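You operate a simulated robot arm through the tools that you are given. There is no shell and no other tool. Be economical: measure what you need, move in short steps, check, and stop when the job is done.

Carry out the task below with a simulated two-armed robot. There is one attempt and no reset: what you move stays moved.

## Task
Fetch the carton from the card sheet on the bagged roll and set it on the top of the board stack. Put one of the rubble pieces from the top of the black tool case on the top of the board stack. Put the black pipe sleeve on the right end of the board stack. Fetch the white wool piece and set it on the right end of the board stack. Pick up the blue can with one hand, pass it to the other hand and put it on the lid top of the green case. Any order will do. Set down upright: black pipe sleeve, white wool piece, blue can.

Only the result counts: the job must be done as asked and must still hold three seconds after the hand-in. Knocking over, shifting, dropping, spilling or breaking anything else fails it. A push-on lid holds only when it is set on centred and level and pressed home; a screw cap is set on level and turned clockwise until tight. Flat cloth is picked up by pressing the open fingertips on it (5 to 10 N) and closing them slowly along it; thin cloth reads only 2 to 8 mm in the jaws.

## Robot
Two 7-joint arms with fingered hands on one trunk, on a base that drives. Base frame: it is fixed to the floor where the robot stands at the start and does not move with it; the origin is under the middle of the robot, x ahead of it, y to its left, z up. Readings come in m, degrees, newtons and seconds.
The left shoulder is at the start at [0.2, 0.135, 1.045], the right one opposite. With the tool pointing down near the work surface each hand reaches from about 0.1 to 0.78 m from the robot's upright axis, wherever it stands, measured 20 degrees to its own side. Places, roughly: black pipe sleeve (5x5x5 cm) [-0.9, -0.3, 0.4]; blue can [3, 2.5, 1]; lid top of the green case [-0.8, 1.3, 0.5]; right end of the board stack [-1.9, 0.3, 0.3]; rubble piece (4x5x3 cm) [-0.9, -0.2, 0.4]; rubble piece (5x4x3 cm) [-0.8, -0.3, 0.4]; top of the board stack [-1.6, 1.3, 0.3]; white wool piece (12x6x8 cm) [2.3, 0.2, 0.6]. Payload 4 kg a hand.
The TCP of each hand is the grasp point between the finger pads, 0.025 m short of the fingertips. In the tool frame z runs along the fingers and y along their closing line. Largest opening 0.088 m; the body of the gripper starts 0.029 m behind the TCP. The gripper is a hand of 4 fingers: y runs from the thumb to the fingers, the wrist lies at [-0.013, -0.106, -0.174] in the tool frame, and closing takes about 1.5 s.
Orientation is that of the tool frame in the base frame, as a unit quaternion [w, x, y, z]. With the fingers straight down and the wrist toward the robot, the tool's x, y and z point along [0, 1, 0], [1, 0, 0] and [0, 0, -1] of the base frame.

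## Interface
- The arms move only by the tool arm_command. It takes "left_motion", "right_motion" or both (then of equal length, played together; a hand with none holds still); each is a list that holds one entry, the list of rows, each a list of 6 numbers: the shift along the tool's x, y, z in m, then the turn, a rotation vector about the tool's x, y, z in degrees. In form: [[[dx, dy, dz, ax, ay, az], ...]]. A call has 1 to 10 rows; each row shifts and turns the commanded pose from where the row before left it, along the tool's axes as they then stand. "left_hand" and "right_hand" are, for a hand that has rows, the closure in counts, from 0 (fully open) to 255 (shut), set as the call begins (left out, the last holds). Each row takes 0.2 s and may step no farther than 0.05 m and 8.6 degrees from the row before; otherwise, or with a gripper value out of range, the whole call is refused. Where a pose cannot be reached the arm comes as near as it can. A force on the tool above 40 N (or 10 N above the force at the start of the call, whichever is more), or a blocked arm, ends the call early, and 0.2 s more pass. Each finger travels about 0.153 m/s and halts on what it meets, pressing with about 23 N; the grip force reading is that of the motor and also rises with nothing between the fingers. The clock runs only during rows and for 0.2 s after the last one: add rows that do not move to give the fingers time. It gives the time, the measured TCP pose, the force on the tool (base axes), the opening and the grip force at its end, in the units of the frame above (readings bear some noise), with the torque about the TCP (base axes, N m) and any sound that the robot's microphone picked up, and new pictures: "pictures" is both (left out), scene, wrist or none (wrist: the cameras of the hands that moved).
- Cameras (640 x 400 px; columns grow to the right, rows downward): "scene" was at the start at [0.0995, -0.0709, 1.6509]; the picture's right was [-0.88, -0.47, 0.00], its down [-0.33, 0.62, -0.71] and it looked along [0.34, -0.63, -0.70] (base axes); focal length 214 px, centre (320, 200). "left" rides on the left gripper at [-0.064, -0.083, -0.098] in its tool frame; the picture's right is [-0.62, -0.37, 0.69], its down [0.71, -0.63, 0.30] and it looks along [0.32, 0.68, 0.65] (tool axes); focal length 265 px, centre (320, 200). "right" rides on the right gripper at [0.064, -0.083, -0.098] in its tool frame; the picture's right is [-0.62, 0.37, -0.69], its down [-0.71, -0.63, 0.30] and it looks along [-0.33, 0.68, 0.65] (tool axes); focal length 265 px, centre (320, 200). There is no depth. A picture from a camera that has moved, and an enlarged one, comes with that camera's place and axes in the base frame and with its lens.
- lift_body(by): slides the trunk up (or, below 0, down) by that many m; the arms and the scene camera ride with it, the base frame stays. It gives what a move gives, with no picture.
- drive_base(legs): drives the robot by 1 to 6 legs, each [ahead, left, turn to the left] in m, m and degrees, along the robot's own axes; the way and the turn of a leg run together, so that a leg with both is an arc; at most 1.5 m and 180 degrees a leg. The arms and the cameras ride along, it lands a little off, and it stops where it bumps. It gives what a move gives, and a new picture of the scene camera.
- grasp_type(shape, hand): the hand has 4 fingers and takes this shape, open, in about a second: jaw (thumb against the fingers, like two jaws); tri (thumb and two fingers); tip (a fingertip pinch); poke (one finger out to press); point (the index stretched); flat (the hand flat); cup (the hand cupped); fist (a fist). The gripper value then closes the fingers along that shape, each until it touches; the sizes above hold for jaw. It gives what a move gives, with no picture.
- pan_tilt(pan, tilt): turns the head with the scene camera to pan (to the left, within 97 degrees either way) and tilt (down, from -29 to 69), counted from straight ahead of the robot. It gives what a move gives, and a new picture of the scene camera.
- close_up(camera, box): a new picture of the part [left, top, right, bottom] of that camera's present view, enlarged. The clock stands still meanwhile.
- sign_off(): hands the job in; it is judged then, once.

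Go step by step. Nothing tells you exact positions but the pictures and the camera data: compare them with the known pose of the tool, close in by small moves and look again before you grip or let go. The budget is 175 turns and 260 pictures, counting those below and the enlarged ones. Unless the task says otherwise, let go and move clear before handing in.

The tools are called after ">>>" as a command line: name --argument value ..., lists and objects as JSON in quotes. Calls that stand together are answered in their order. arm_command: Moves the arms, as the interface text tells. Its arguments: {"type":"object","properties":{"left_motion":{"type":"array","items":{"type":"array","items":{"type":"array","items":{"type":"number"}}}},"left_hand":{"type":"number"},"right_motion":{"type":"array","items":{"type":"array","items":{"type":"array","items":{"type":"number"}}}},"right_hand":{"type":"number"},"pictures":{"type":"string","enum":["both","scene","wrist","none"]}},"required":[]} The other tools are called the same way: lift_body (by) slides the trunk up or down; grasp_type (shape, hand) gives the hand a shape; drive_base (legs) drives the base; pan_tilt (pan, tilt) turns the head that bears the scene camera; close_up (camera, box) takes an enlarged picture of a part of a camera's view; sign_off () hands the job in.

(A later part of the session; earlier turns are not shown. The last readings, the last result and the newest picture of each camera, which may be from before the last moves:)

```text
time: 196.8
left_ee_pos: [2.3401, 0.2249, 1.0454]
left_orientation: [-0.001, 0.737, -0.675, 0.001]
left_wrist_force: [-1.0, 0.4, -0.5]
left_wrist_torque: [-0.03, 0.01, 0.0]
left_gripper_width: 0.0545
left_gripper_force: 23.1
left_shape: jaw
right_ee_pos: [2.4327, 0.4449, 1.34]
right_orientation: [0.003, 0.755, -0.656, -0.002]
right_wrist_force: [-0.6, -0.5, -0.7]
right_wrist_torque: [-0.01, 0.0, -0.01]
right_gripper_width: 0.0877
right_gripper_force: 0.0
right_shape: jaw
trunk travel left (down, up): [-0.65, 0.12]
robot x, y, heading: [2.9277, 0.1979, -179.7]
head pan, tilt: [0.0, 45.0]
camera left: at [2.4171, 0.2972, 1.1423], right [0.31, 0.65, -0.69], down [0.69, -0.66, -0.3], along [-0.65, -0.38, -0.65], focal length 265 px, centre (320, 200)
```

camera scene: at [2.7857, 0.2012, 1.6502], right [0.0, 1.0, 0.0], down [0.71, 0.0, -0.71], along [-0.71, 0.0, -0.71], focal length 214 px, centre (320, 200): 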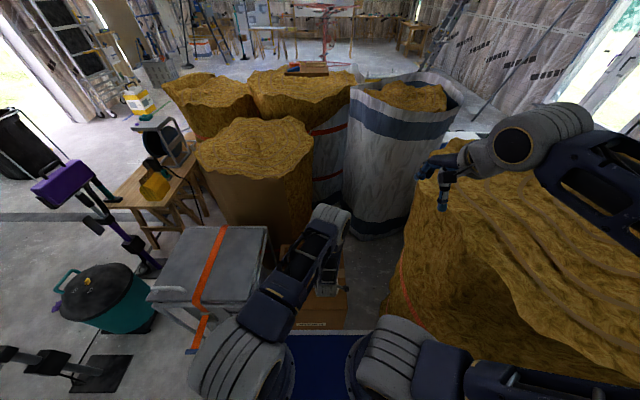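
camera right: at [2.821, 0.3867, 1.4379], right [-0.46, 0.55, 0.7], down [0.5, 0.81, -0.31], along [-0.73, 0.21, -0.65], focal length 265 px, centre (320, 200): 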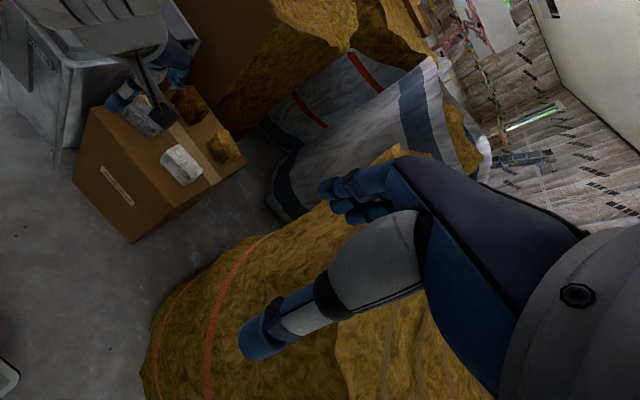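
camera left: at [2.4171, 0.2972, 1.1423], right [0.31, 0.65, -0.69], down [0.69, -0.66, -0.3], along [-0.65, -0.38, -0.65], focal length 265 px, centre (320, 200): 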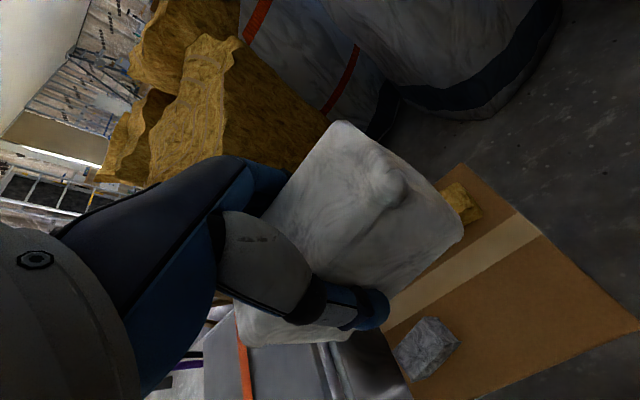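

Wool held. Back out east, turn north and look for the blue can.

>>> drive_base --legs '[[-0.8, 0, 0], [0, 0, -90]]'

>>> pan_tilt --pan 10 --tilt 20

```text
time: 204.9
left_ee_pos: [3.7497, 0.7886, 1.0446]
left_orientation: [0.0, -0.042, 0.999, 0.0]
left_wrist_force: [0.4, -0.7, -0.5]
left_wrist_torque: [0.01, 0.01, -0.02]
left_gripper_width: 0.0543
left_gripper_force: 22.4
left_shape: jaw
right_ee_pos: [3.9684, 0.6945, 1.3412]
right_orientation: [-0.001, -0.068, 0.998, 0.005]
right_wrist_force: [0.1, -0.8, 0.2]
right_wrist_torque: [-0.02, 0.01, 0.03]
right_gripper_width: 0.0877
right_gripper_force: 0.1
right_shape: jaw
trunk travel left (down, up): [-0.65, 0.12]
robot x, y, heading: [3.7215, 0.1999, 89.7]
head pan, tilt: [0.0, 45.0]
camera scene: at [3.7232, 0.3437, 1.6502], right [1.0, 0.0, 0.0], down [0.0, -0.71, -0.71], along [0.0, 0.71, -0.71], focal length 214 px, centre (320, 200)
```

scene: 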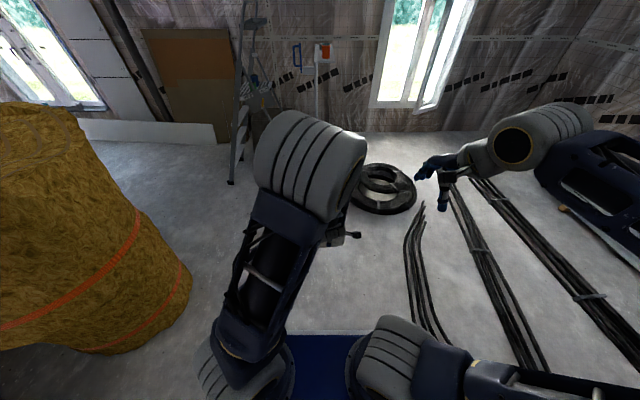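

```text
time: 205.8
left_ee_pos: [3.7482, 0.7878, 1.0446]
left_orientation: [0.0, -0.042, 0.999, -0.001]
left_wrist_force: [-0.1, 0.1, 0.2]
left_wrist_torque: [0.03, -0.03, 0.04]
left_gripper_width: 0.0544
left_gripper_force: 23.3
left_shape: jaw
right_ee_pos: [3.9691, 0.6946, 1.339]
right_orientation: [0.001, -0.068, 0.998, 0.005]
right_wrist_force: [1.1, -0.2, 0.0]
right_wrist_torque: [0.03, 0.02, 0.01]
right_gripper_width: 0.0878
right_gripper_force: 0.1
right_shape: jaw
trunk travel left (down, up): [-0.65, 0.12]
robot x, y, heading: [3.7241, 0.2017, 89.5]
head pan, tilt: [10.0, 20.0]
camera scene: at [3.707, 0.3541, 1.6888], right [0.99, 0.17, 0.0], down [0.06, -0.34, -0.94], along [-0.16, 0.93, -0.34], focal length 214 px, centre (320, 200)
```

scene: 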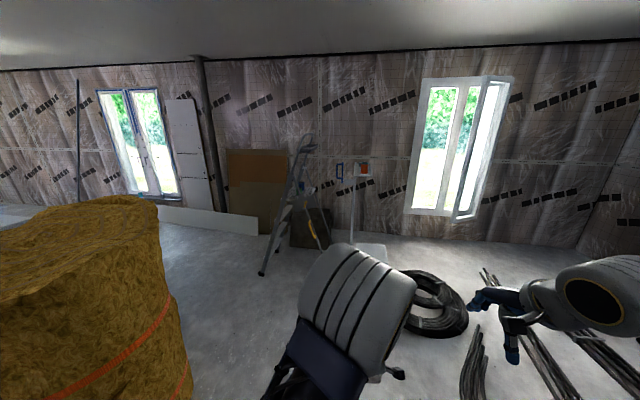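

>>> close_up --camera "scene" --box '[240, 130, 400, 290]'

```text
2.50 times, centred on (320, 210) of scene
camera zoom: at [3.707, 0.3541, 1.6888], right [0.99, 0.17, 0.0], down [0.06, -0.34, -0.94], along [-0.16, 0.93, -0.34], focal length 536 px, centre (320, 175)
```

zoom: 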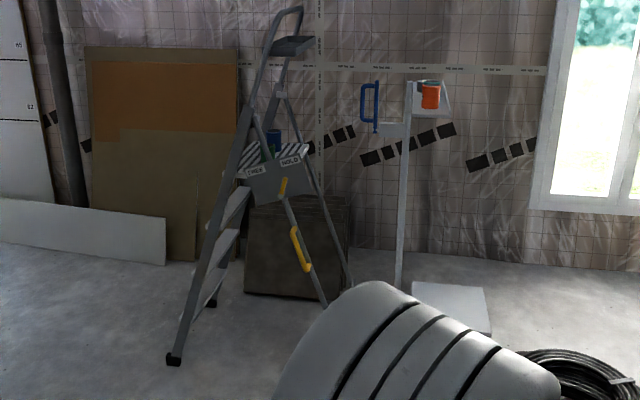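

The blue can stands on the stepladder's platform (~[3.05,2.6,1.0]). I drive to the south side of the ladder.

>>> drive_base --legs '[[1.4, 0, 0], [0, 0.65, 0]]'

>>> pan_tilt --pan 0 --tilt 35

```text
time: 212.3
left_ee_pos: [3.7456, 2.137, 1.0427]
left_orientation: [0.002, -0.041, 0.999, -0.008]
left_wrist_force: [4.0, -14.1, 4.5]
left_wrist_torque: [0.31, 0.28, 0.62]
left_gripper_width: 0.0483
left_gripper_force: 22.4
left_shape: jaw
right_ee_pos: [3.9595, 2.0529, 1.34]
right_orientation: [0.0, -0.074, 0.997, 0.004]
right_wrist_force: [-0.4, 0.6, -0.1]
right_wrist_torque: [-0.03, 0.0, 0.01]
right_gripper_width: 0.0878
right_gripper_force: 0.1
right_shape: jaw
trunk travel left (down, up): [-0.65, 0.12]
robot x, y, heading: [3.7164, 1.5579, 90.5]
head pan, tilt: [10.0, 20.0]
stopped in leg 1: the force on the tool passed its limit (the readings are from after the stop); the commanded pose is now the measured one
camera scene: at [3.7026, 1.7098, 1.6889], right [0.98, 0.18, 0.0], down [0.06, -0.34, -0.94], along [-0.17, 0.92, -0.34], focal length 214 px, centre (320, 200)
```

scene: 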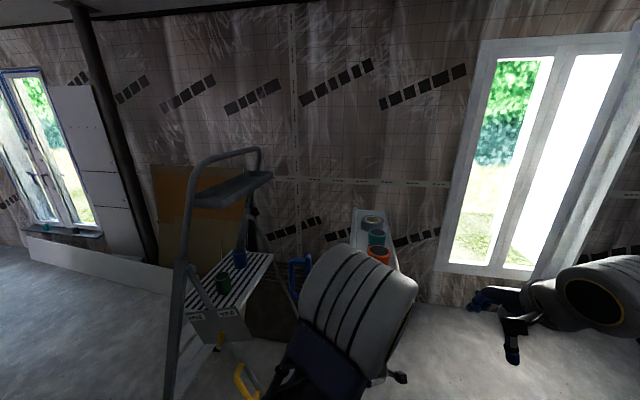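

```text
time: 213.1
left_ee_pos: [3.745, 2.1377, 1.0419]
left_orientation: [0.002, -0.041, 0.999, -0.007]
left_wrist_force: [8.5, -20.1, 1.9]
left_wrist_torque: [0.38, 0.3, 0.79]
left_gripper_width: 0.0485
left_gripper_force: 23.1
left_shape: jaw
right_ee_pos: [3.9609, 2.0519, 1.3404]
right_orientation: [0.0, -0.074, 0.997, 0.004]
right_wrist_force: [0.3, 0.3, -0.3]
right_wrist_torque: [0.01, 0.02, 0.01]
right_gripper_width: 0.0878
right_gripper_force: 0.1
right_shape: jaw
trunk travel left (down, up): [-0.65, 0.12]
robot x, y, heading: [3.7178, 1.5617, 90.2]
head pan, tilt: [0.0, 35.0]
camera scene: at [3.7189, 1.7062, 1.6651], right [1.0, 0.01, 0.0], down [0.0, -0.57, -0.82], along [-0.01, 0.82, -0.57], focal length 214 px, centre (320, 200)
```

scene: 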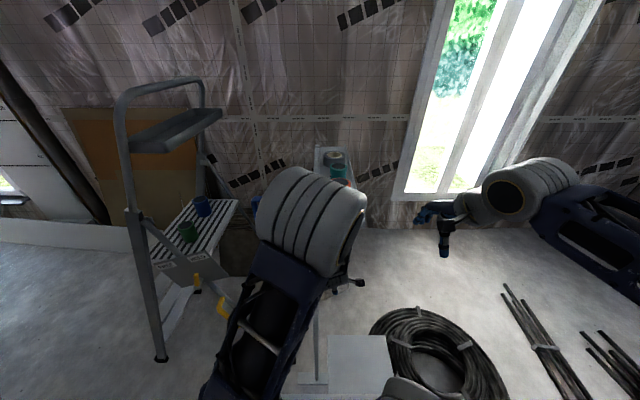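

The wool touched the stand (it is nearer than I judged). Back off carefully and look.

>>> drive_base --legs '[[-0.2, 0, 0]]'

>>> close_up --camera "scene" --box '[100, 60, 420, 400]'

>>> close_up --camera "left" --box '[0, 0, 640, 400]'

>>> close_up --camera "right" --box '[0, 0, 640, 400]'

```text
time: 214.7
left_ee_pos: [3.7458, 1.9383, 1.0424]
left_orientation: [0.003, -0.043, 0.999, -0.006]
left_wrist_force: [-1.0, -0.1, -0.1]
left_wrist_torque: [0.03, 0.0, -0.01]
left_gripper_width: 0.0496
left_gripper_force: 23.2
left_shape: jaw
right_ee_pos: [3.9607, 1.8523, 1.3393]
right_orientation: [0.0, -0.075, 0.997, 0.004]
right_wrist_force: [0.7, -1.0, -0.5]
right_wrist_torque: [0.0, -0.01, 0.01]
right_gripper_width: 0.0877
right_gripper_force: 0.1
right_shape: jaw
trunk travel left (down, up): [-0.65, 0.12]
robot x, y, heading: [3.7235, 1.3549, 90.4]
head pan, tilt: [0.0, 35.0]
camera scene: at [3.72, 1.5062, 1.665], right [1.0, 0.01, 0.0], down [0.01, -0.57, -0.82], along [-0.01, 0.82, -0.57], focal length 214 px, centre (320, 200)
```

scene: 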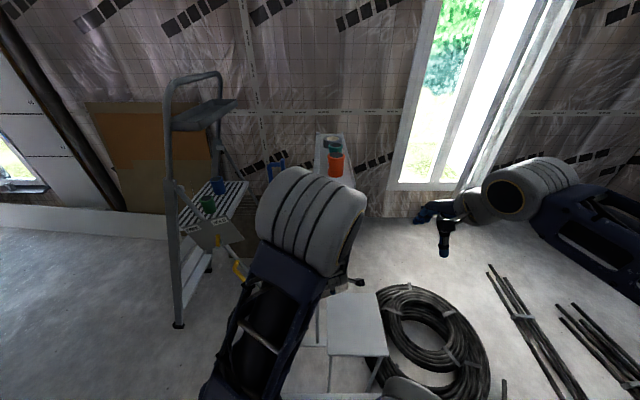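

```text
1.18 times, centred on (260, 230) of scene
camera zoom: at [3.72, 1.5062, 1.665], right [1.0, 0.01, 0.0], down [0.01, -0.57, -0.82], along [-0.01, 0.82, -0.57], focal length 252 px, centre (391, 165)
```

zoom: 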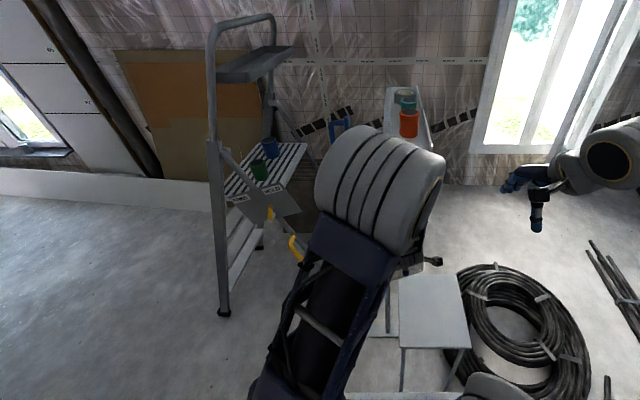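

```text
1.00 times, centred on (320, 200) of left
camera zoom: at [3.8157, 1.8628, 1.1414], right [0.65, -0.32, -0.69], down [-0.66, -0.69, -0.3], along [-0.38, 0.65, -0.66], focal length 265 px, centre (320, 200)
```

zoom: 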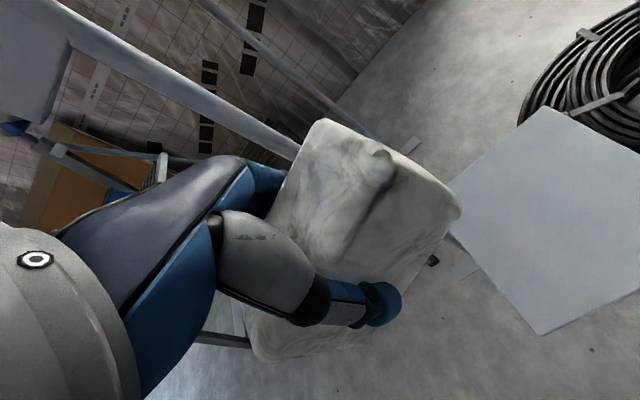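

```text
1.00 times, centred on (320, 200) of right
camera zoom: at [3.9096, 1.7603, 1.4376], right [0.56, 0.45, 0.7], down [0.8, -0.51, -0.31], along [0.22, 0.73, -0.65], focal length 265 px, centre (320, 200)
```

zoom: 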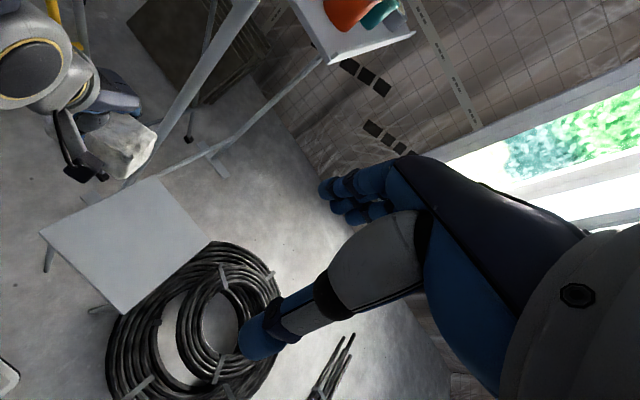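

The stand still looks in order. Strafe left in front of the ladder, staying back.

>>> drive_base --legs '[[0, 0.6, 0]]'

>>> pan_tilt --pan 0 --tilt 30

```text
time: 218.1
left_ee_pos: [3.1523, 1.9333, 1.0425]
left_orientation: [0.001, -0.039, 0.999, -0.006]
left_wrist_force: [-0.1, -0.3, 0.1]
left_wrist_torque: [-0.02, 0.01, 0.03]
left_gripper_width: 0.0497
left_gripper_force: 23.2
left_shape: jaw
right_ee_pos: [3.3693, 1.8469, 1.3403]
right_orientation: [0.0, -0.072, 0.997, 0.004]
right_wrist_force: [-0.6, -1.0, 0.9]
right_wrist_torque: [0.01, 0.03, -0.01]
right_gripper_width: 0.0877
right_gripper_force: 0.1
right_shape: jaw
trunk travel left (down, up): [-0.65, 0.12]
robot x, y, heading: [3.1261, 1.353, 90.0]
head pan, tilt: [0.0, 35.0]
camera scene: at [3.1252, 1.5022, 1.665], right [1.0, 0.0, 0.0], down [0.0, -0.57, -0.82], along [0.0, 0.82, -0.57], focal length 214 px, centre (320, 200)
```

scene: 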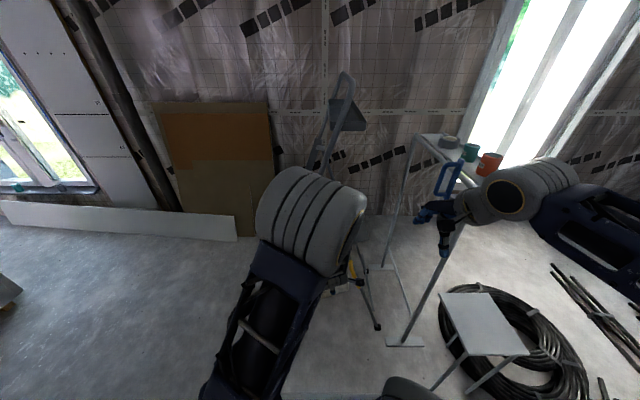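

```text
time: 218.7
left_ee_pos: [3.1532, 1.9341, 1.0425]
left_orientation: [0.002, -0.039, 0.999, -0.006]
left_wrist_force: [-0.4, 0.5, -0.6]
left_wrist_torque: [0.01, -0.01, -0.02]
left_gripper_width: 0.0496
left_gripper_force: 23.0
left_shape: jaw
right_ee_pos: [3.3675, 1.8473, 1.3392]
right_orientation: [0.0, -0.072, 0.997, 0.004]
right_wrist_force: [0.2, 0.3, -1.2]
right_wrist_torque: [0.0, 0.02, 0.01]
right_gripper_width: 0.0877
right_gripper_force: 0.0
right_shape: jaw
trunk travel left (down, up): [-0.65, 0.12]
robot x, y, heading: [3.1229, 1.3519, 90.0]
head pan, tilt: [0.0, 30.0]
camera scene: at [3.1252, 1.5046, 1.6727], right [1.0, 0.0, 0.0], down [0.0, -0.5, -0.87], along [0.0, 0.87, -0.5], focal length 214 px, centre (320, 200)
```

scene: 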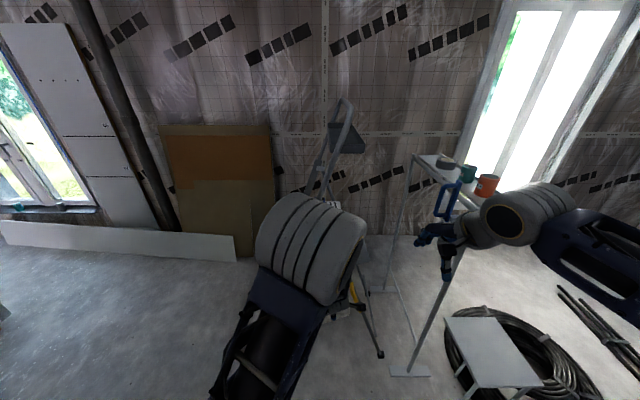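

Move the left hand aside to clear the view of the ladder.

>>> arm_command --left_motion '[[[0.045, -0.015, 0, 0, 0, 0], [0.045, -0.015, 0, 0, 0, 0], [0.045, -0.015, 0, 0, 0, 0], [0.045, -0.015, 0, 0, 0, 0], [0.045, -0.015, 0, 0, 0, 0], [0.045, -0.015, 0, 0, 0, 0], [0.045, -0.015, 0, 0, 0, 0]]]' --pictures "scene"

>>> close_up --camera "right" --box '[0, 0, 640, 400]'

```text
time: 220.3
left_ee_pos: [2.8514, 1.886, 1.0522]
left_orientation: [0.002, -0.04, 0.999, -0.006]
left_wrist_force: [-0.2, 1.4, 0.1]
left_wrist_torque: [0.01, 0.01, 0.01]
left_gripper_width: 0.0495
left_gripper_force: 23.3
left_shape: jaw
left hand out of reach, approached as far as the arm can: row 2, 3, 4, 5, 6
right_ee_pos: [3.369, 1.8484, 1.3396]
right_orientation: [0.0, -0.071, 0.997, 0.004]
right_wrist_force: [0.4, 0.1, 0.0]
right_wrist_torque: [0.0, 0.02, 0.02]
right_gripper_width: 0.0874
right_gripper_force: 0.2
right_shape: jaw
trunk travel left (down, up): [-0.65, 0.12]
robot x, y, heading: [3.1278, 1.3536, 90.1]
head pan, tilt: [0.0, 30.0]
camera scene: at [3.1257, 1.5047, 1.6728], right [1.0, 0.0, 0.0], down [0.0, -0.5, -0.87], along [0.0, 0.87, -0.5], focal length 214 px, centre (320, 200)
```

scene: 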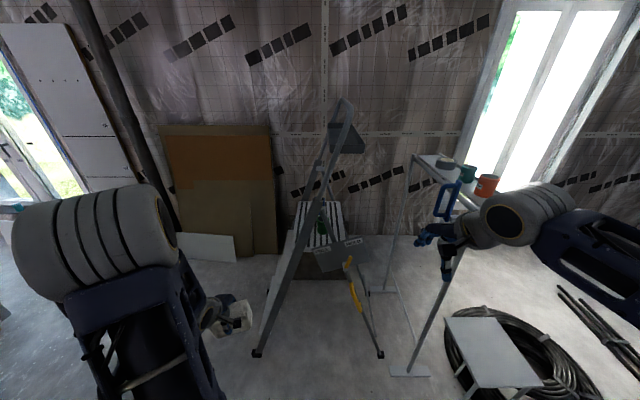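

```text
1.00 times, centred on (320, 200) of right
camera zoom: at [3.3167, 1.7553, 1.4375], right [0.56, 0.45, 0.7], down [0.8, -0.52, -0.31], along [0.22, 0.73, -0.65], focal length 265 px, centre (320, 200)
```

zoom: 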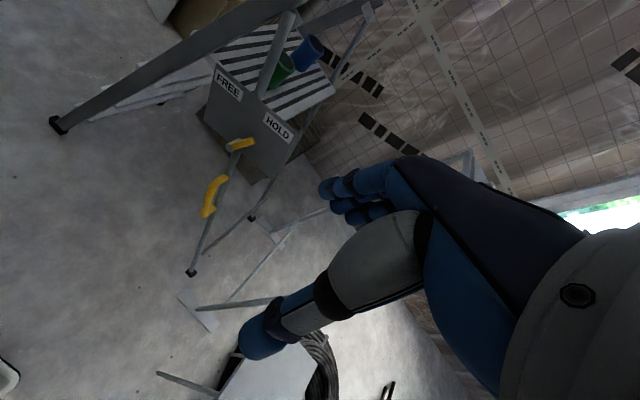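

Clear view now: green and blue cans on the striped platform, with a ladder rail in front. Zoom for precise positions.

>>> close_up --camera "scene" --box '[260, 90, 400, 290]'

>>> close_up --camera "right" --box '[160, 0, 400, 180]'

```text
2.00 times, centred on (330, 190) of scene
camera zoom: at [3.1257, 1.5047, 1.6728], right [1.0, 0.0, 0.0], down [0.0, -0.5, -0.87], along [0.0, 0.87, -0.5], focal length 429 px, centre (300, 220)
```

zoom: 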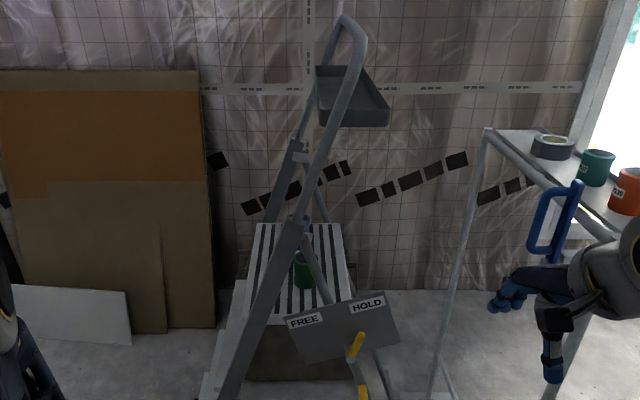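

```text
2.22 times, centred on (280, 90) of right
camera zoom: at [3.3167, 1.7553, 1.4375], right [0.56, 0.45, 0.7], down [0.8, -0.52, -0.31], along [0.22, 0.73, -0.65], focal length 590 px, centre (409, 444)
```

zoom: 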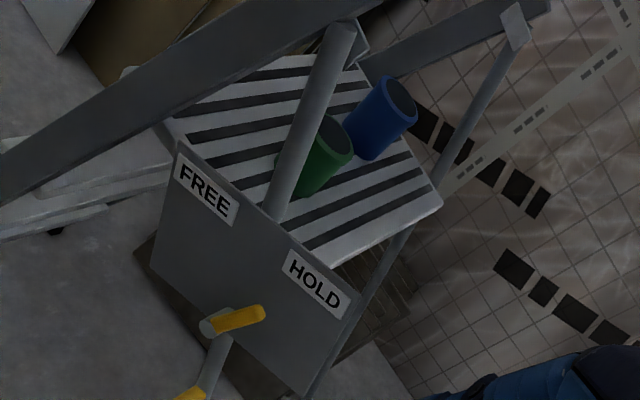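

The can is at about [3.135, 2.495], z 1.01–1.10, behind the ladder rail; I'll enter right of the rail with the right hand yawed. First tuck the left hand back and yaw the right hand.

>>> arm_command --left_motion '[[[0, -0.04, 0, 0, 0, 0], [0, -0.04, 0, 0, 0, 0], [0, -0.04, 0, 0, 0, 0], [0, -0.04, 0, 0, 0, 0], [0, -0.04, 0, 0, 0, 0], [0, 0, 0, 0, 0, 0]]]' --right_motion '[[[0, 0, 0, 0, 0, -8], [0, 0, 0, 0, 0, -8], [0, 0, 0, 0, 0, -8], [0, 0, 0, 0, 0, -8], [0, 0, 0, 0, 0, -8], [0, 0, 0, 0, 0, 0]]]' --pictures "scene"

```text
time: 221.7
left_ee_pos: [2.7631, 1.7794, 1.0818]
left_orientation: [0.002, -0.039, 0.999, -0.007]
left_wrist_force: [0.8, 0.4, -1.4]
left_wrist_torque: [0.02, 0.01, 0.0]
left_gripper_width: 0.0497
left_gripper_force: 23.3
left_shape: jaw
left hand out of reach, approached as far as the arm can: row 1, 2, 3, 4, 5
right_ee_pos: [3.3679, 1.8475, 1.3393]
right_orientation: [0.001, -0.41, 0.912, 0.004]
right_wrist_force: [-0.2, -1.0, -0.2]
right_wrist_torque: [-0.02, 0.03, 0.01]
right_gripper_width: 0.0878
right_gripper_force: 0.0
right_shape: jaw
trunk travel left (down, up): [-0.65, 0.12]
robot x, y, heading: [3.1259, 1.3542, 90.2]
head pan, tilt: [0.0, 30.0]
camera scene: at [3.1252, 1.5046, 1.6728], right [1.0, 0.0, 0.0], down [0.0, -0.5, -0.87], along [0.0, 0.87, -0.5], focal length 214 px, centre (320, 200)
```

scene: 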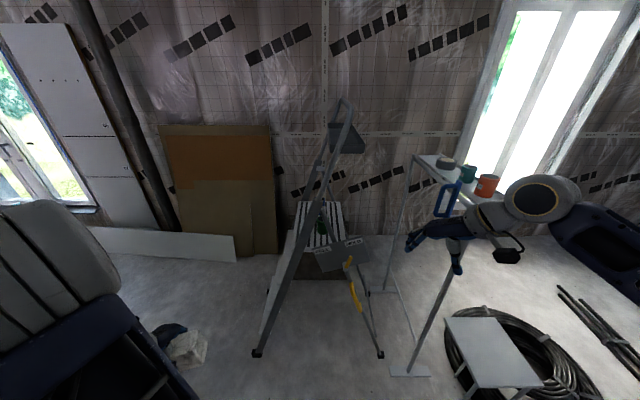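

Approach from the south with the elbow near the stand is risky; the climbing side (southwest) is open above the steps. I tuck the right arm, then go round to the southwest of the ladder.

>>> arm_command --right_motion '[[[0.031, 0.023, 0, 0, 0, 0], [0.031, 0.023, 0, 0, 0, 0], [0.031, 0.023, 0, 0, 0, 0], [0.031, 0.023, 0, 0, 0, 0], [0.031, 0.023, 0, 0, 0, 0], [0, 0, 0, 0, 0, 8.5], [0, 0, 0, 0, 0, 8.5], [0, 0, 0, 0, 0, 8.5], [0, 0, 0, 0, 0, 8.5], [0, 0, 0, 0, 0, 8.5]]]' --pictures "none"

>>> drive_base --legs '[[0.3, 0, 0], [0.12, 0.3, 0]]'

>>> pan_tilt --pan 40 --tilt 55

```text
time: 223.9
left_ee_pos: [2.7639, 1.7793, 1.0798]
left_orientation: [0.002, -0.038, 0.999, -0.007]
left_wrist_force: [-0.2, 0.3, 0.1]
left_wrist_torque: [0.02, 0.03, 0.01]
left_gripper_width: 0.0499
left_gripper_force: 23.2
left_shape: jaw
right_ee_pos: [3.172, 1.8181, 1.3336]
right_orientation: [0.001, -0.048, 0.999, 0.005]
right_wrist_force: [0.4, 0.9, 0.5]
right_wrist_torque: [0.0, 0.0, -0.02]
right_gripper_width: 0.0876
right_gripper_force: 0.0
right_shape: jaw
right hand out of reach, approached as far as the arm can: row 8, 9
trunk travel left (down, up): [-0.65, 0.12]
robot x, y, heading: [3.1255, 1.3546, 90.1]
head pan, tilt: [0.0, 30.0]
```

```text
time: 227.8
left_ee_pos: [2.4567, 2.1952, 1.0814]
left_orientation: [0.002, -0.04, 0.999, -0.007]
left_wrist_force: [0.0, -0.2, -0.8]
left_wrist_torque: [-0.03, 0.01, 0.03]
left_gripper_width: 0.0497
left_gripper_force: 22.5
left_shape: jaw
right_ee_pos: [2.8658, 2.2367, 1.3329]
right_orientation: [0.0, -0.05, 0.999, 0.005]
right_wrist_force: [-0.1, -0.1, 0.7]
right_wrist_torque: [0.01, -0.01, 0.03]
right_gripper_width: 0.0875
right_gripper_force: 0.1
right_shape: jaw
trunk travel left (down, up): [-0.65, 0.12]
robot x, y, heading: [2.8167, 1.7686, 90.4]
head pan, tilt: [0.0, 30.0]
camera scene: at [2.8187, 1.9219, 1.6728], right [1.0, 0.01, 0.0], down [0.0, -0.5, -0.87], along [0.0, 0.87, -0.5], focal length 214 px, centre (320, 200)
```

scene: 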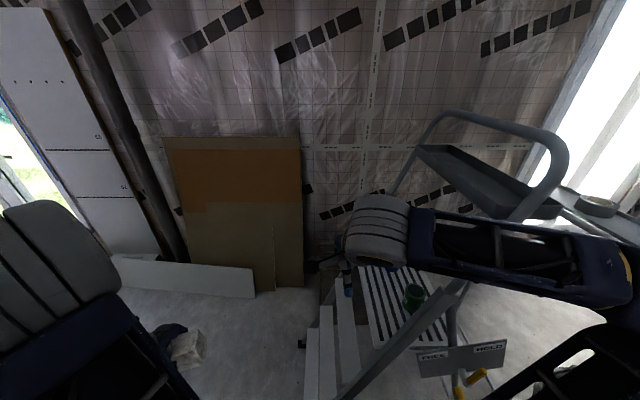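

```text
time: 228.8
left_ee_pos: [2.4576, 2.1973, 1.0808]
left_orientation: [0.002, -0.04, 0.999, -0.007]
left_wrist_force: [0.6, 0.6, 0.2]
left_wrist_torque: [0.02, 0.0, 0.0]
left_gripper_width: 0.0495
left_gripper_force: 22.6
left_shape: jaw
right_ee_pos: [2.8663, 2.2365, 1.3341]
right_orientation: [0.0, -0.05, 0.999, 0.005]
right_wrist_force: [1.2, 0.3, 0.1]
right_wrist_torque: [-0.01, 0.02, 0.02]
right_gripper_width: 0.0876
right_gripper_force: 0.0
right_shape: jaw
trunk travel left (down, up): [-0.65, 0.12]
robot x, y, heading: [2.8175, 1.7661, 90.3]
head pan, tilt: [40.0, 55.0]
camera scene: at [2.7725, 1.8865, 1.6368], right [0.76, 0.65, 0.0], down [0.53, -0.62, -0.57], along [-0.37, 0.44, -0.82], focal length 214 px, centre (320, 200)
```

scene: 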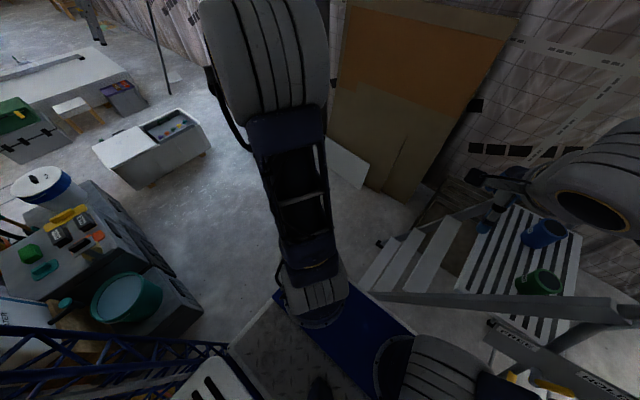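

The can is reachable from here with the arm straight if I turn left about 50° and reach sideways over the low part of the rail. Turn and look.

>>> drive_base --legs '[[0, 0, 50]]'

>>> pan_tilt --pan -85 --tilt 40

```text
time: 231.4
left_ee_pos: [2.2595, 1.7735, 1.0809]
left_orientation: [0.004, -0.454, 0.891, -0.005]
left_wrist_force: [0.2, -0.1, -0.1]
left_wrist_torque: [0.01, 0.01, 0.01]
left_gripper_width: 0.0498
left_gripper_force: 22.7
left_shape: jaw
right_ee_pos: [2.4967, 2.1092, 1.3332]
right_orientation: [-0.001, -0.463, 0.886, 0.004]
right_wrist_force: [0.9, -0.5, 0.3]
right_wrist_torque: [0.02, -0.02, 0.03]
right_gripper_width: 0.0876
right_gripper_force: 0.0
right_shape: jaw
trunk travel left (down, up): [-0.65, 0.12]
robot x, y, heading: [2.8177, 1.7708, 139.5]
head pan, tilt: [40.0, 55.0]
camera scene: at [2.7015, 1.8107, 1.6367], right [0.01, 1.0, 0.0], down [0.82, -0.01, -0.57], along [-0.57, 0.0, -0.82], focal length 214 px, centre (320, 200)
```

scene: 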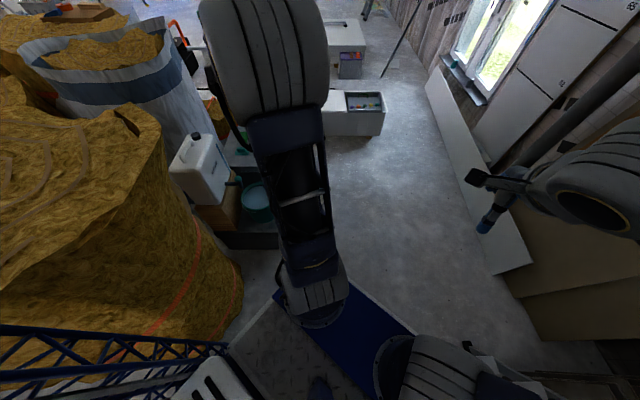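

```text
time: 233.5
left_ee_pos: [2.2586, 1.7738, 1.0811]
left_orientation: [0.005, -0.453, 0.892, -0.005]
left_wrist_force: [0.2, 0.6, -0.2]
left_wrist_torque: [0.02, 0.03, 0.0]
left_gripper_width: 0.0499
left_gripper_force: 23.0
left_shape: jaw
right_ee_pos: [2.497, 2.1083, 1.3331]
right_orientation: [-0.003, -0.462, 0.887, 0.004]
right_wrist_force: [-0.1, -0.5, -0.3]
right_wrist_torque: [-0.01, 0.01, 0.03]
right_gripper_width: 0.0877
right_gripper_force: 0.0
right_shape: jaw
trunk travel left (down, up): [-0.65, 0.12]
robot x, y, heading: [2.817, 1.7697, 139.7]
head pan, tilt: [-85.0, 40.0]
camera scene: at [2.8228, 1.8796, 1.6574], right [0.82, -0.58, 0.0], down [-0.37, -0.52, -0.77], along [0.44, 0.62, -0.64], focal length 214 px, centre (320, 200)
```

scene: 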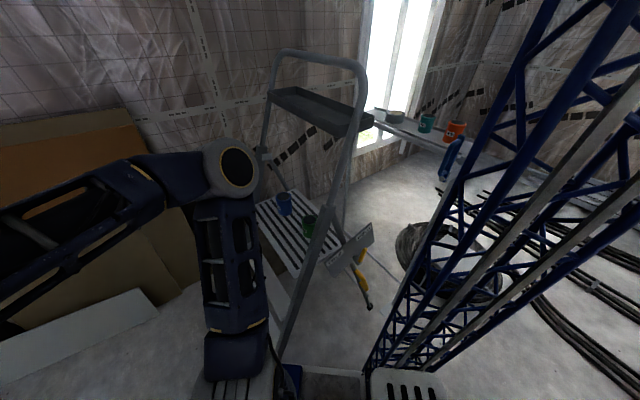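

>>> close_up --camera "scene" --box '[230, 150, 360, 290]'

```text
2.86 times, centred on (295, 220) of scene
camera zoom: at [2.8228, 1.8796, 1.6574], right [0.82, -0.58, 0.0], down [-0.37, -0.52, -0.77], along [0.44, 0.62, -0.64], focal length 613 px, centre (391, 143)
```

zoom: 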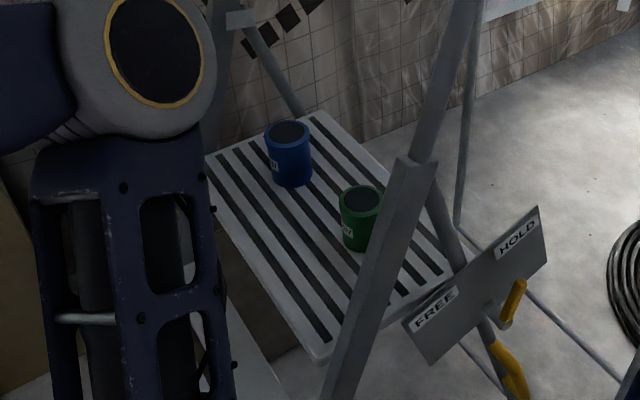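

Can at about [3.118, 2.572], top z≈1.07, 7 cm wide. Move the right hand toward it while turning the wrist so that it trails to the southwest.

>>> arm_command --right_motion '[[[-0.0361, -0.027, 0, 0, 0, 0], [-0.0361, -0.027, 0, 0, 0, 0], [-0.0361, -0.027, 0, 0, 0, 0], [-0.0361, -0.027, 0, 0, 0, 0], [-0.0361, -0.027, 0, 0, 0, 0], [-0.0361, -0.027, 0, 0, 0, 0], [-0.0361, -0.027, 0, 0, 0, 0], [0, 0, 0, 0, 0, 8.5], [0, 0, 0, 0, 0, 8.5], [0, 0, 0, 0, 0, 8.5]]]' --pictures "none"

>>> arm_command --right_motion '[[[0, 0, 0, 0, 0, 8.5], [0, 0, 0, 0, 0, 8.5], [0, 0, 0, 0, 0, 8.5], [0, 0, 0, 0, 0, 8.5], [0, 0, 0, 0, 0, 8.5], [0, 0, 0, 0, 0, 8.5], [0, 0, 0, 0, 0, 8.5]]]' --pictures "both"

```text
time: 235.7
left_ee_pos: [2.2597, 1.7739, 1.0815]
left_orientation: [0.005, -0.453, 0.892, -0.006]
left_wrist_force: [-0.5, 0.7, -0.6]
left_wrist_torque: [0.01, -0.02, 0.02]
left_gripper_width: 0.0498
left_gripper_force: 22.7
left_shape: jaw
right_ee_pos: [2.6749, 2.2436, 1.2954]
right_orientation: [-0.004, -0.256, 0.967, 0.002]
right_wrist_force: [1.2, -0.2, -0.4]
right_wrist_torque: [0.02, -0.02, 0.0]
right_gripper_width: 0.0877
right_gripper_force: 0.0
right_shape: jaw
right hand out of reach, approached as far as the arm can: row 1, 2, 3, 4, 5, 8, 9, 10
trunk travel left (down, up): [-0.65, 0.12]
robot x, y, heading: [2.8191, 1.7703, 139.8]
head pan, tilt: [-85.0, 40.0]
```

```text
time: 237.3
left_ee_pos: [2.2595, 1.7746, 1.0803]
left_orientation: [0.005, -0.453, 0.892, -0.005]
left_wrist_force: [-0.4, -0.5, -0.1]
left_wrist_torque: [0.02, 0.0, 0.02]
left_gripper_width: 0.0496
left_gripper_force: 22.9
left_shape: jaw
right_ee_pos: [2.6738, 2.2473, 1.2918]
right_orientation: [-0.004, 0.258, 0.966, 0.001]
right_wrist_force: [-0.4, -0.8, -0.2]
right_wrist_torque: [-0.01, 0.01, 0.0]
right_gripper_width: 0.0879
right_gripper_force: 0.1
right_shape: jaw
right hand out of reach, approached as far as the arm can: row 1
trunk travel left (down, up): [-0.65, 0.12]
robot x, y, heading: [2.8168, 1.7683, 139.4]
head pan, tilt: [-85.0, 40.0]
camera scene: at [2.8231, 1.8796, 1.6574], right [0.82, -0.58, 0.0], down [-0.37, -0.52, -0.77], along [0.44, 0.62, -0.64], focal length 214 px, centre (320, 200)
camera right: at [2.5777, 2.2067, 1.3919], right [0.73, 0.01, 0.69], down [0.3, -0.9, -0.31], along [0.62, 0.43, -0.66], focal length 265 px, centre (320, 200)
```

scene: 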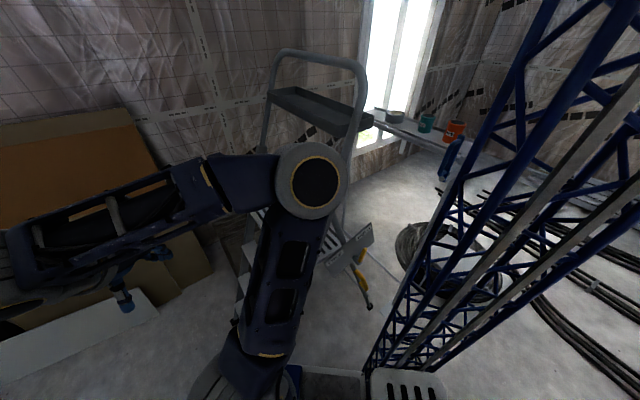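
right: 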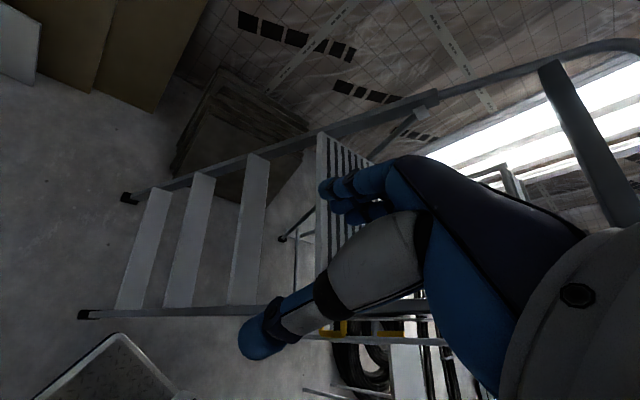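

>>> arm_command --right_motion '[[[-0.0186, 0.0419, 0, 0, 0, 0], [-0.0186, 0.0419, 0, 0, 0, 0], [-0.0186, 0.0419, 0, 0, 0, 0], [-0.0186, 0.0419, 0, 0, 0, 0], [-0.0186, 0.0419, 0, 0, 0, 0], [-0.0186, 0.0419, 0, 0, 0, 0], [-0.0186, 0.0419, 0, 0, 0, 0]]]' --pictures "both"

```text
time: 238.9
left_ee_pos: [2.2591, 1.7735, 1.0797]
left_orientation: [0.005, -0.453, 0.891, -0.005]
left_wrist_force: [-1.0, -0.2, -1.0]
left_wrist_torque: [-0.02, 0.04, 0.01]
left_gripper_width: 0.0495
left_gripper_force: 23.5
left_shape: jaw
right_ee_pos: [2.9332, 2.4377, 1.2917]
right_orientation: [-0.003, 0.257, 0.966, 0.001]
right_wrist_force: [-0.5, -0.7, 1.0]
right_wrist_torque: [-0.04, -0.06, 0.01]
right_gripper_width: 0.0877
right_gripper_force: 0.1
right_shape: jaw
trunk travel left (down, up): [-0.65, 0.12]
robot x, y, heading: [2.8192, 1.7716, 139.5]
head pan, tilt: [-85.0, 40.0]
camera scene: at [2.8227, 1.8794, 1.6574], right [0.82, -0.58, 0.0], down [-0.37, -0.52, -0.77], along [0.44, 0.62, -0.64], focal length 214 px, centre (320, 200)
camera right: at [2.8372, 2.3975, 1.3906], right [0.73, 0.01, 0.69], down [0.3, -0.9, -0.31], along [0.62, 0.43, -0.66], focal length 265 px, centre (320, 200)
```

scene: 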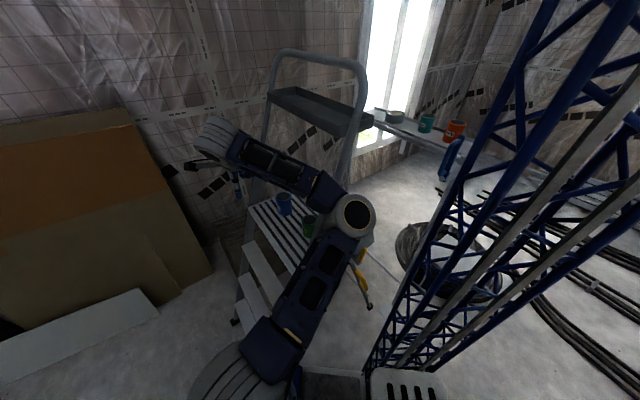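
right: 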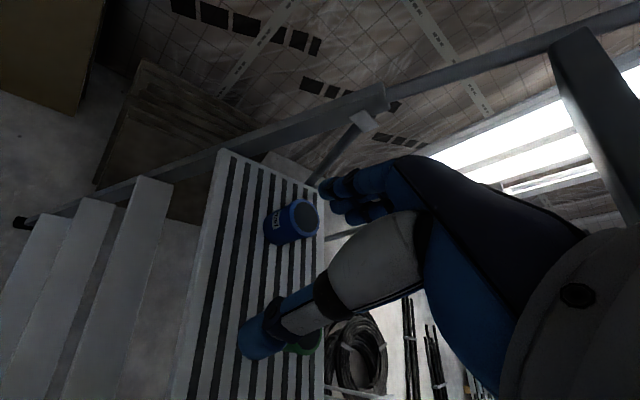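

The elbow would pass close to the rail; I turn the hand further so that the wrist trails to the west.

>>> arm_command --right_motion '[[[0, 0, 0, 0, 0, 8], [0, 0, 0, 0, 0, 8], [0, 0, 0, 0, 0, 8], [0, 0, 0, 0, 0, 8], [0, 0, 0, 0, 0, 8]]]' --pictures "both"

```text
time: 240.1
left_ee_pos: [2.2608, 1.774, 1.0822]
left_orientation: [0.004, -0.454, 0.891, -0.005]
left_wrist_force: [-0.3, 0.9, -0.9]
left_wrist_torque: [0.0, 0.04, 0.0]
left_gripper_width: 0.0496
left_gripper_force: 23.0
left_shape: jaw
right_ee_pos: [2.9344, 2.4375, 1.2921]
right_orientation: [-0.005, 0.574, 0.819, -0.001]
right_wrist_force: [0.3, 0.3, 0.5]
right_wrist_torque: [0.0, 0.0, -0.01]
right_gripper_width: 0.0876
right_gripper_force: 0.1
right_shape: jaw
trunk travel left (down, up): [-0.65, 0.12]
robot x, y, heading: [2.818, 1.7688, 139.6]
head pan, tilt: [-85.0, 40.0]
camera scene: at [2.8231, 1.8796, 1.6574], right [0.82, -0.58, 0.0], down [-0.37, -0.52, -0.77], along [0.44, 0.62, -0.64], focal length 214 px, centre (320, 200)
camera right: at [2.8342, 2.4683, 1.3914], right [0.56, -0.46, 0.69], down [-0.35, -0.89, -0.31], along [0.75, -0.07, -0.66], focal length 265 px, centre (320, 200)
```

scene: 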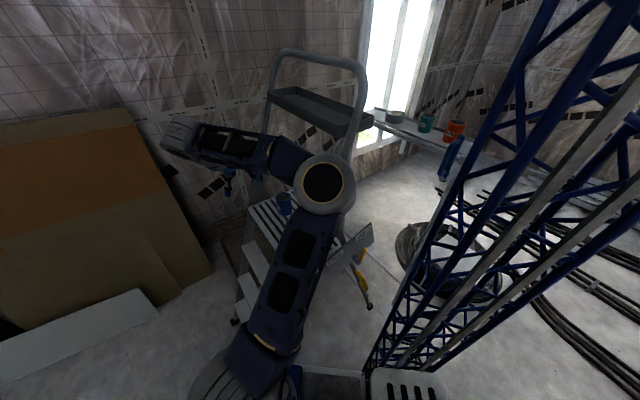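
right: 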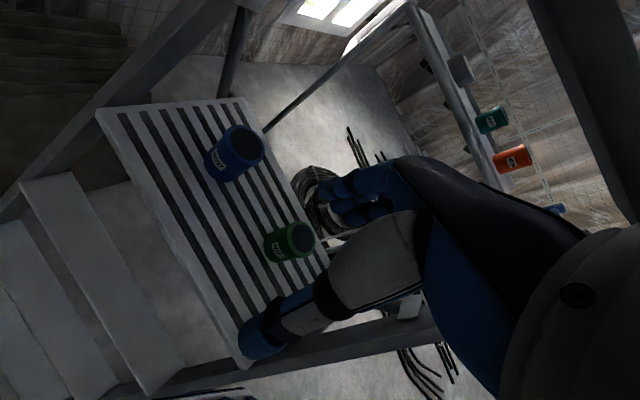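

>>> arm_command --right_motion '[[[0.013, 0.0426, 0, 0, 0, 0], [0.013, 0.0426, 0, 0, 0, 0], [0.013, 0.0426, 0, 0, 0, 0], [0.013, 0.0426, 0, 0, 0, 0], [0.013, 0.0426, 0, 0, 0, 0]]]' --pictures "both"

```text
time: 241.3
left_ee_pos: [2.259, 1.7733, 1.0811]
left_orientation: [0.004, -0.453, 0.892, -0.005]
left_wrist_force: [0.1, -0.1, -0.5]
left_wrist_torque: [0.01, 0.01, 0.01]
left_gripper_width: 0.0497
left_gripper_force: 22.5
left_shape: jaw
right_ee_pos: [3.1094, 2.572, 1.2903]
right_orientation: [-0.005, 0.572, 0.82, 0.001]
right_wrist_force: [0.4, -0.5, 1.0]
right_wrist_torque: [-0.01, 0.01, 0.0]
right_gripper_width: 0.0876
right_gripper_force: 0.0
right_shape: jaw
trunk travel left (down, up): [-0.65, 0.12]
robot x, y, heading: [2.8191, 1.7708, 139.8]
head pan, tilt: [-85.0, 40.0]
camera scene: at [2.8227, 1.879, 1.6575], right [0.82, -0.58, 0.0], down [-0.37, -0.52, -0.77], along [0.44, 0.62, -0.64], focal length 214 px, centre (320, 200)
camera right: at [3.01, 2.6029, 1.3911], right [0.57, -0.46, 0.69], down [-0.35, -0.89, -0.31], along [0.75, -0.06, -0.66], focal length 265 px, centre (320, 200)
```

scene: 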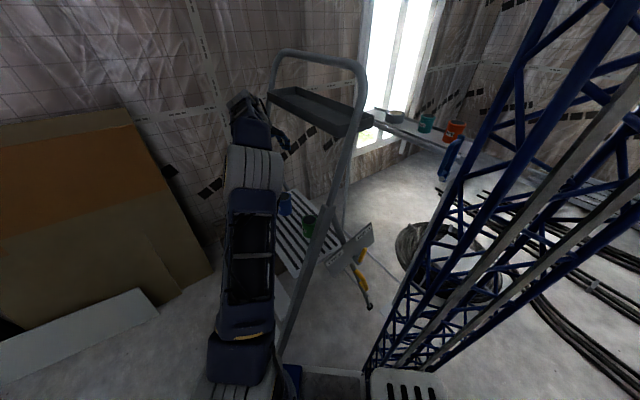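
right: 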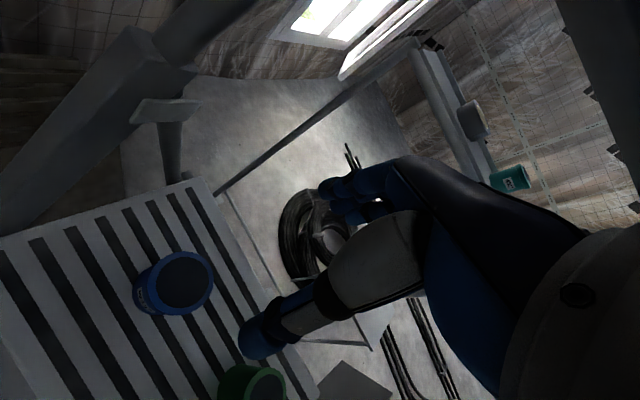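

>>> arm_command --right_motion '[[[0, 0.003, 0.045, 0, 0, 0], [0.003, 0, 0.045, 0, 0, 0], [0, 0, 0.045, 0, 0, 0], [0, 0, 0.04, 0, 0, 0]]]' --pictures "both"

>>> close_up --camera "scene" --box '[210, 100, 370, 270]'

```text
time: 242.3
left_ee_pos: [2.2591, 1.7734, 1.0816]
left_orientation: [0.005, -0.453, 0.892, -0.005]
left_wrist_force: [-0.6, -0.2, -0.4]
left_wrist_torque: [0.02, -0.03, -0.01]
left_gripper_width: 0.0497
left_gripper_force: 23.0
left_shape: jaw
right_ee_pos: [3.1114, 2.5768, 1.1156]
right_orientation: [-0.005, 0.573, 0.82, 0.001]
right_wrist_force: [0.2, 0.3, 0.0]
right_wrist_torque: [-0.02, 0.03, -0.01]
right_gripper_width: 0.0877
right_gripper_force: 0.1
right_shape: jaw
trunk travel left (down, up): [-0.65, 0.12]
robot x, y, heading: [2.818, 1.7741, 139.8]
head pan, tilt: [-85.0, 40.0]
camera scene: at [2.8229, 1.8793, 1.6575], right [0.82, -0.58, 0.0], down [-0.37, -0.52, -0.77], along [0.44, 0.62, -0.64], focal length 214 px, centre (320, 200)
camera right: at [3.0113, 2.6074, 1.2154], right [0.56, -0.46, 0.69], down [-0.35, -0.89, -0.31], along [0.75, -0.07, -0.66], focal length 265 px, centre (320, 200)
```

scene: 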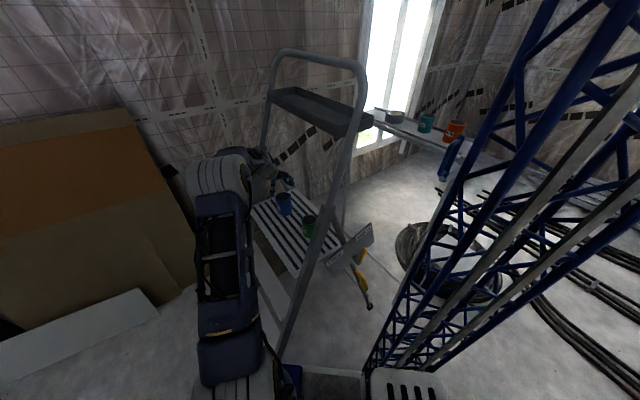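
right: 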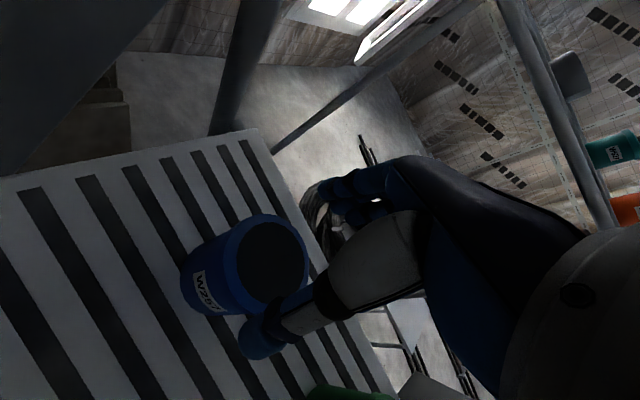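

```text
2.35 times, centred on (290, 185) of scene
camera zoom: at [2.8229, 1.8793, 1.6575], right [0.82, -0.58, 0.0], down [-0.37, -0.52, -0.77], along [0.44, 0.62, -0.64], focal length 505 px, centre (391, 235)
```

zoom: 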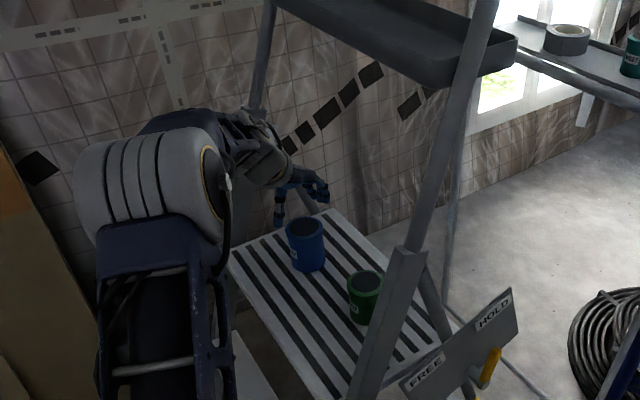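

Aligned. Descend onto the can and close.

>>> arm_command --right_motion '[[[-0.003, 0, 0.03, 0, 0, 0], [0, 0, 0.03, 0, 0, 0]]]' --pictures "wrist"

```text
time: 242.9
left_ee_pos: [2.2594, 1.7736, 1.0824]
left_orientation: [0.004, -0.453, 0.891, -0.005]
left_wrist_force: [-0.2, -0.1, -0.2]
left_wrist_torque: [0.0, -0.01, -0.01]
left_gripper_width: 0.0498
left_gripper_force: 22.8
left_shape: jaw
right_ee_pos: [3.1115, 2.5728, 1.057]
right_orientation: [-0.004, 0.572, 0.82, 0.001]
right_wrist_force: [1.0, 1.8, 1.0]
right_wrist_torque: [0.01, -0.03, -0.02]
right_gripper_width: 0.0878
right_gripper_force: 0.0
right_shape: jaw
trunk travel left (down, up): [-0.65, 0.12]
robot x, y, heading: [2.8204, 1.7673, 139.7]
head pan, tilt: [-85.0, 40.0]
camera right: at [3.0117, 2.6045, 1.1559], right [0.56, -0.46, 0.69], down [-0.35, -0.89, -0.31], along [0.75, -0.06, -0.66], focal length 265 px, centre (320, 200)
```

right: 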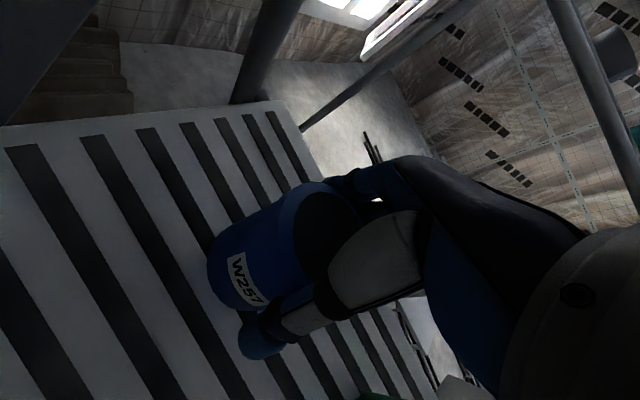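

>>> arm_command --right_motion '[[[0, 0, 0.004, 0, 0, 0], [0, 0, 0, 0, 0, 0], [0, 0, 0, 0, 0, 0], [0, 0, 0, 0, 0, 0], [0, 0, 0, 0, 0, 0], [0, 0, 0, 0, 0, 0]]]' --right_hand 180 --pictures "wrist"

```text
time: 244.3
left_ee_pos: [2.2595, 1.7725, 1.0812]
left_orientation: [0.004, -0.454, 0.891, -0.006]
left_wrist_force: [0.4, -0.6, -0.2]
left_wrist_torque: [-0.02, 0.03, 0.01]
left_gripper_width: 0.0496
left_gripper_force: 23.1
left_shape: jaw
right_ee_pos: [3.1113, 2.5734, 1.0533]
right_orientation: [-0.005, 0.573, 0.82, 0.001]
right_wrist_force: [-0.1, -0.1, 12.8]
right_wrist_torque: [0.03, -0.08, 0.0]
right_gripper_width: 0.0605
right_gripper_force: 22.9
right_shape: jaw
trunk travel left (down, up): [-0.65, 0.12]
robot x, y, heading: [2.8218, 1.7694, 139.6]
head pan, tilt: [-85.0, 40.0]
camera right: at [3.0117, 2.6046, 1.1523], right [0.56, -0.46, 0.69], down [-0.35, -0.89, -0.31], along [0.75, -0.06, -0.66], focal length 265 px, centre (320, 200)
```

right: 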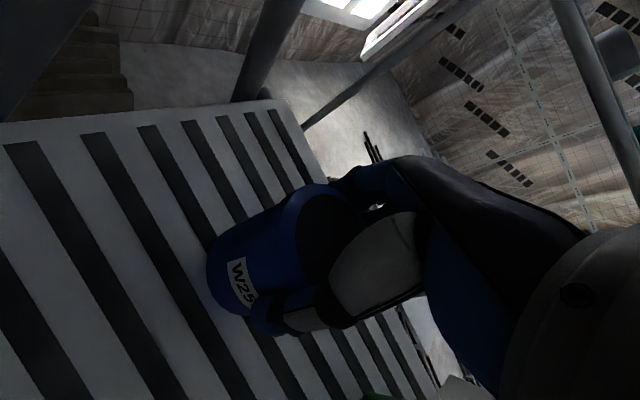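

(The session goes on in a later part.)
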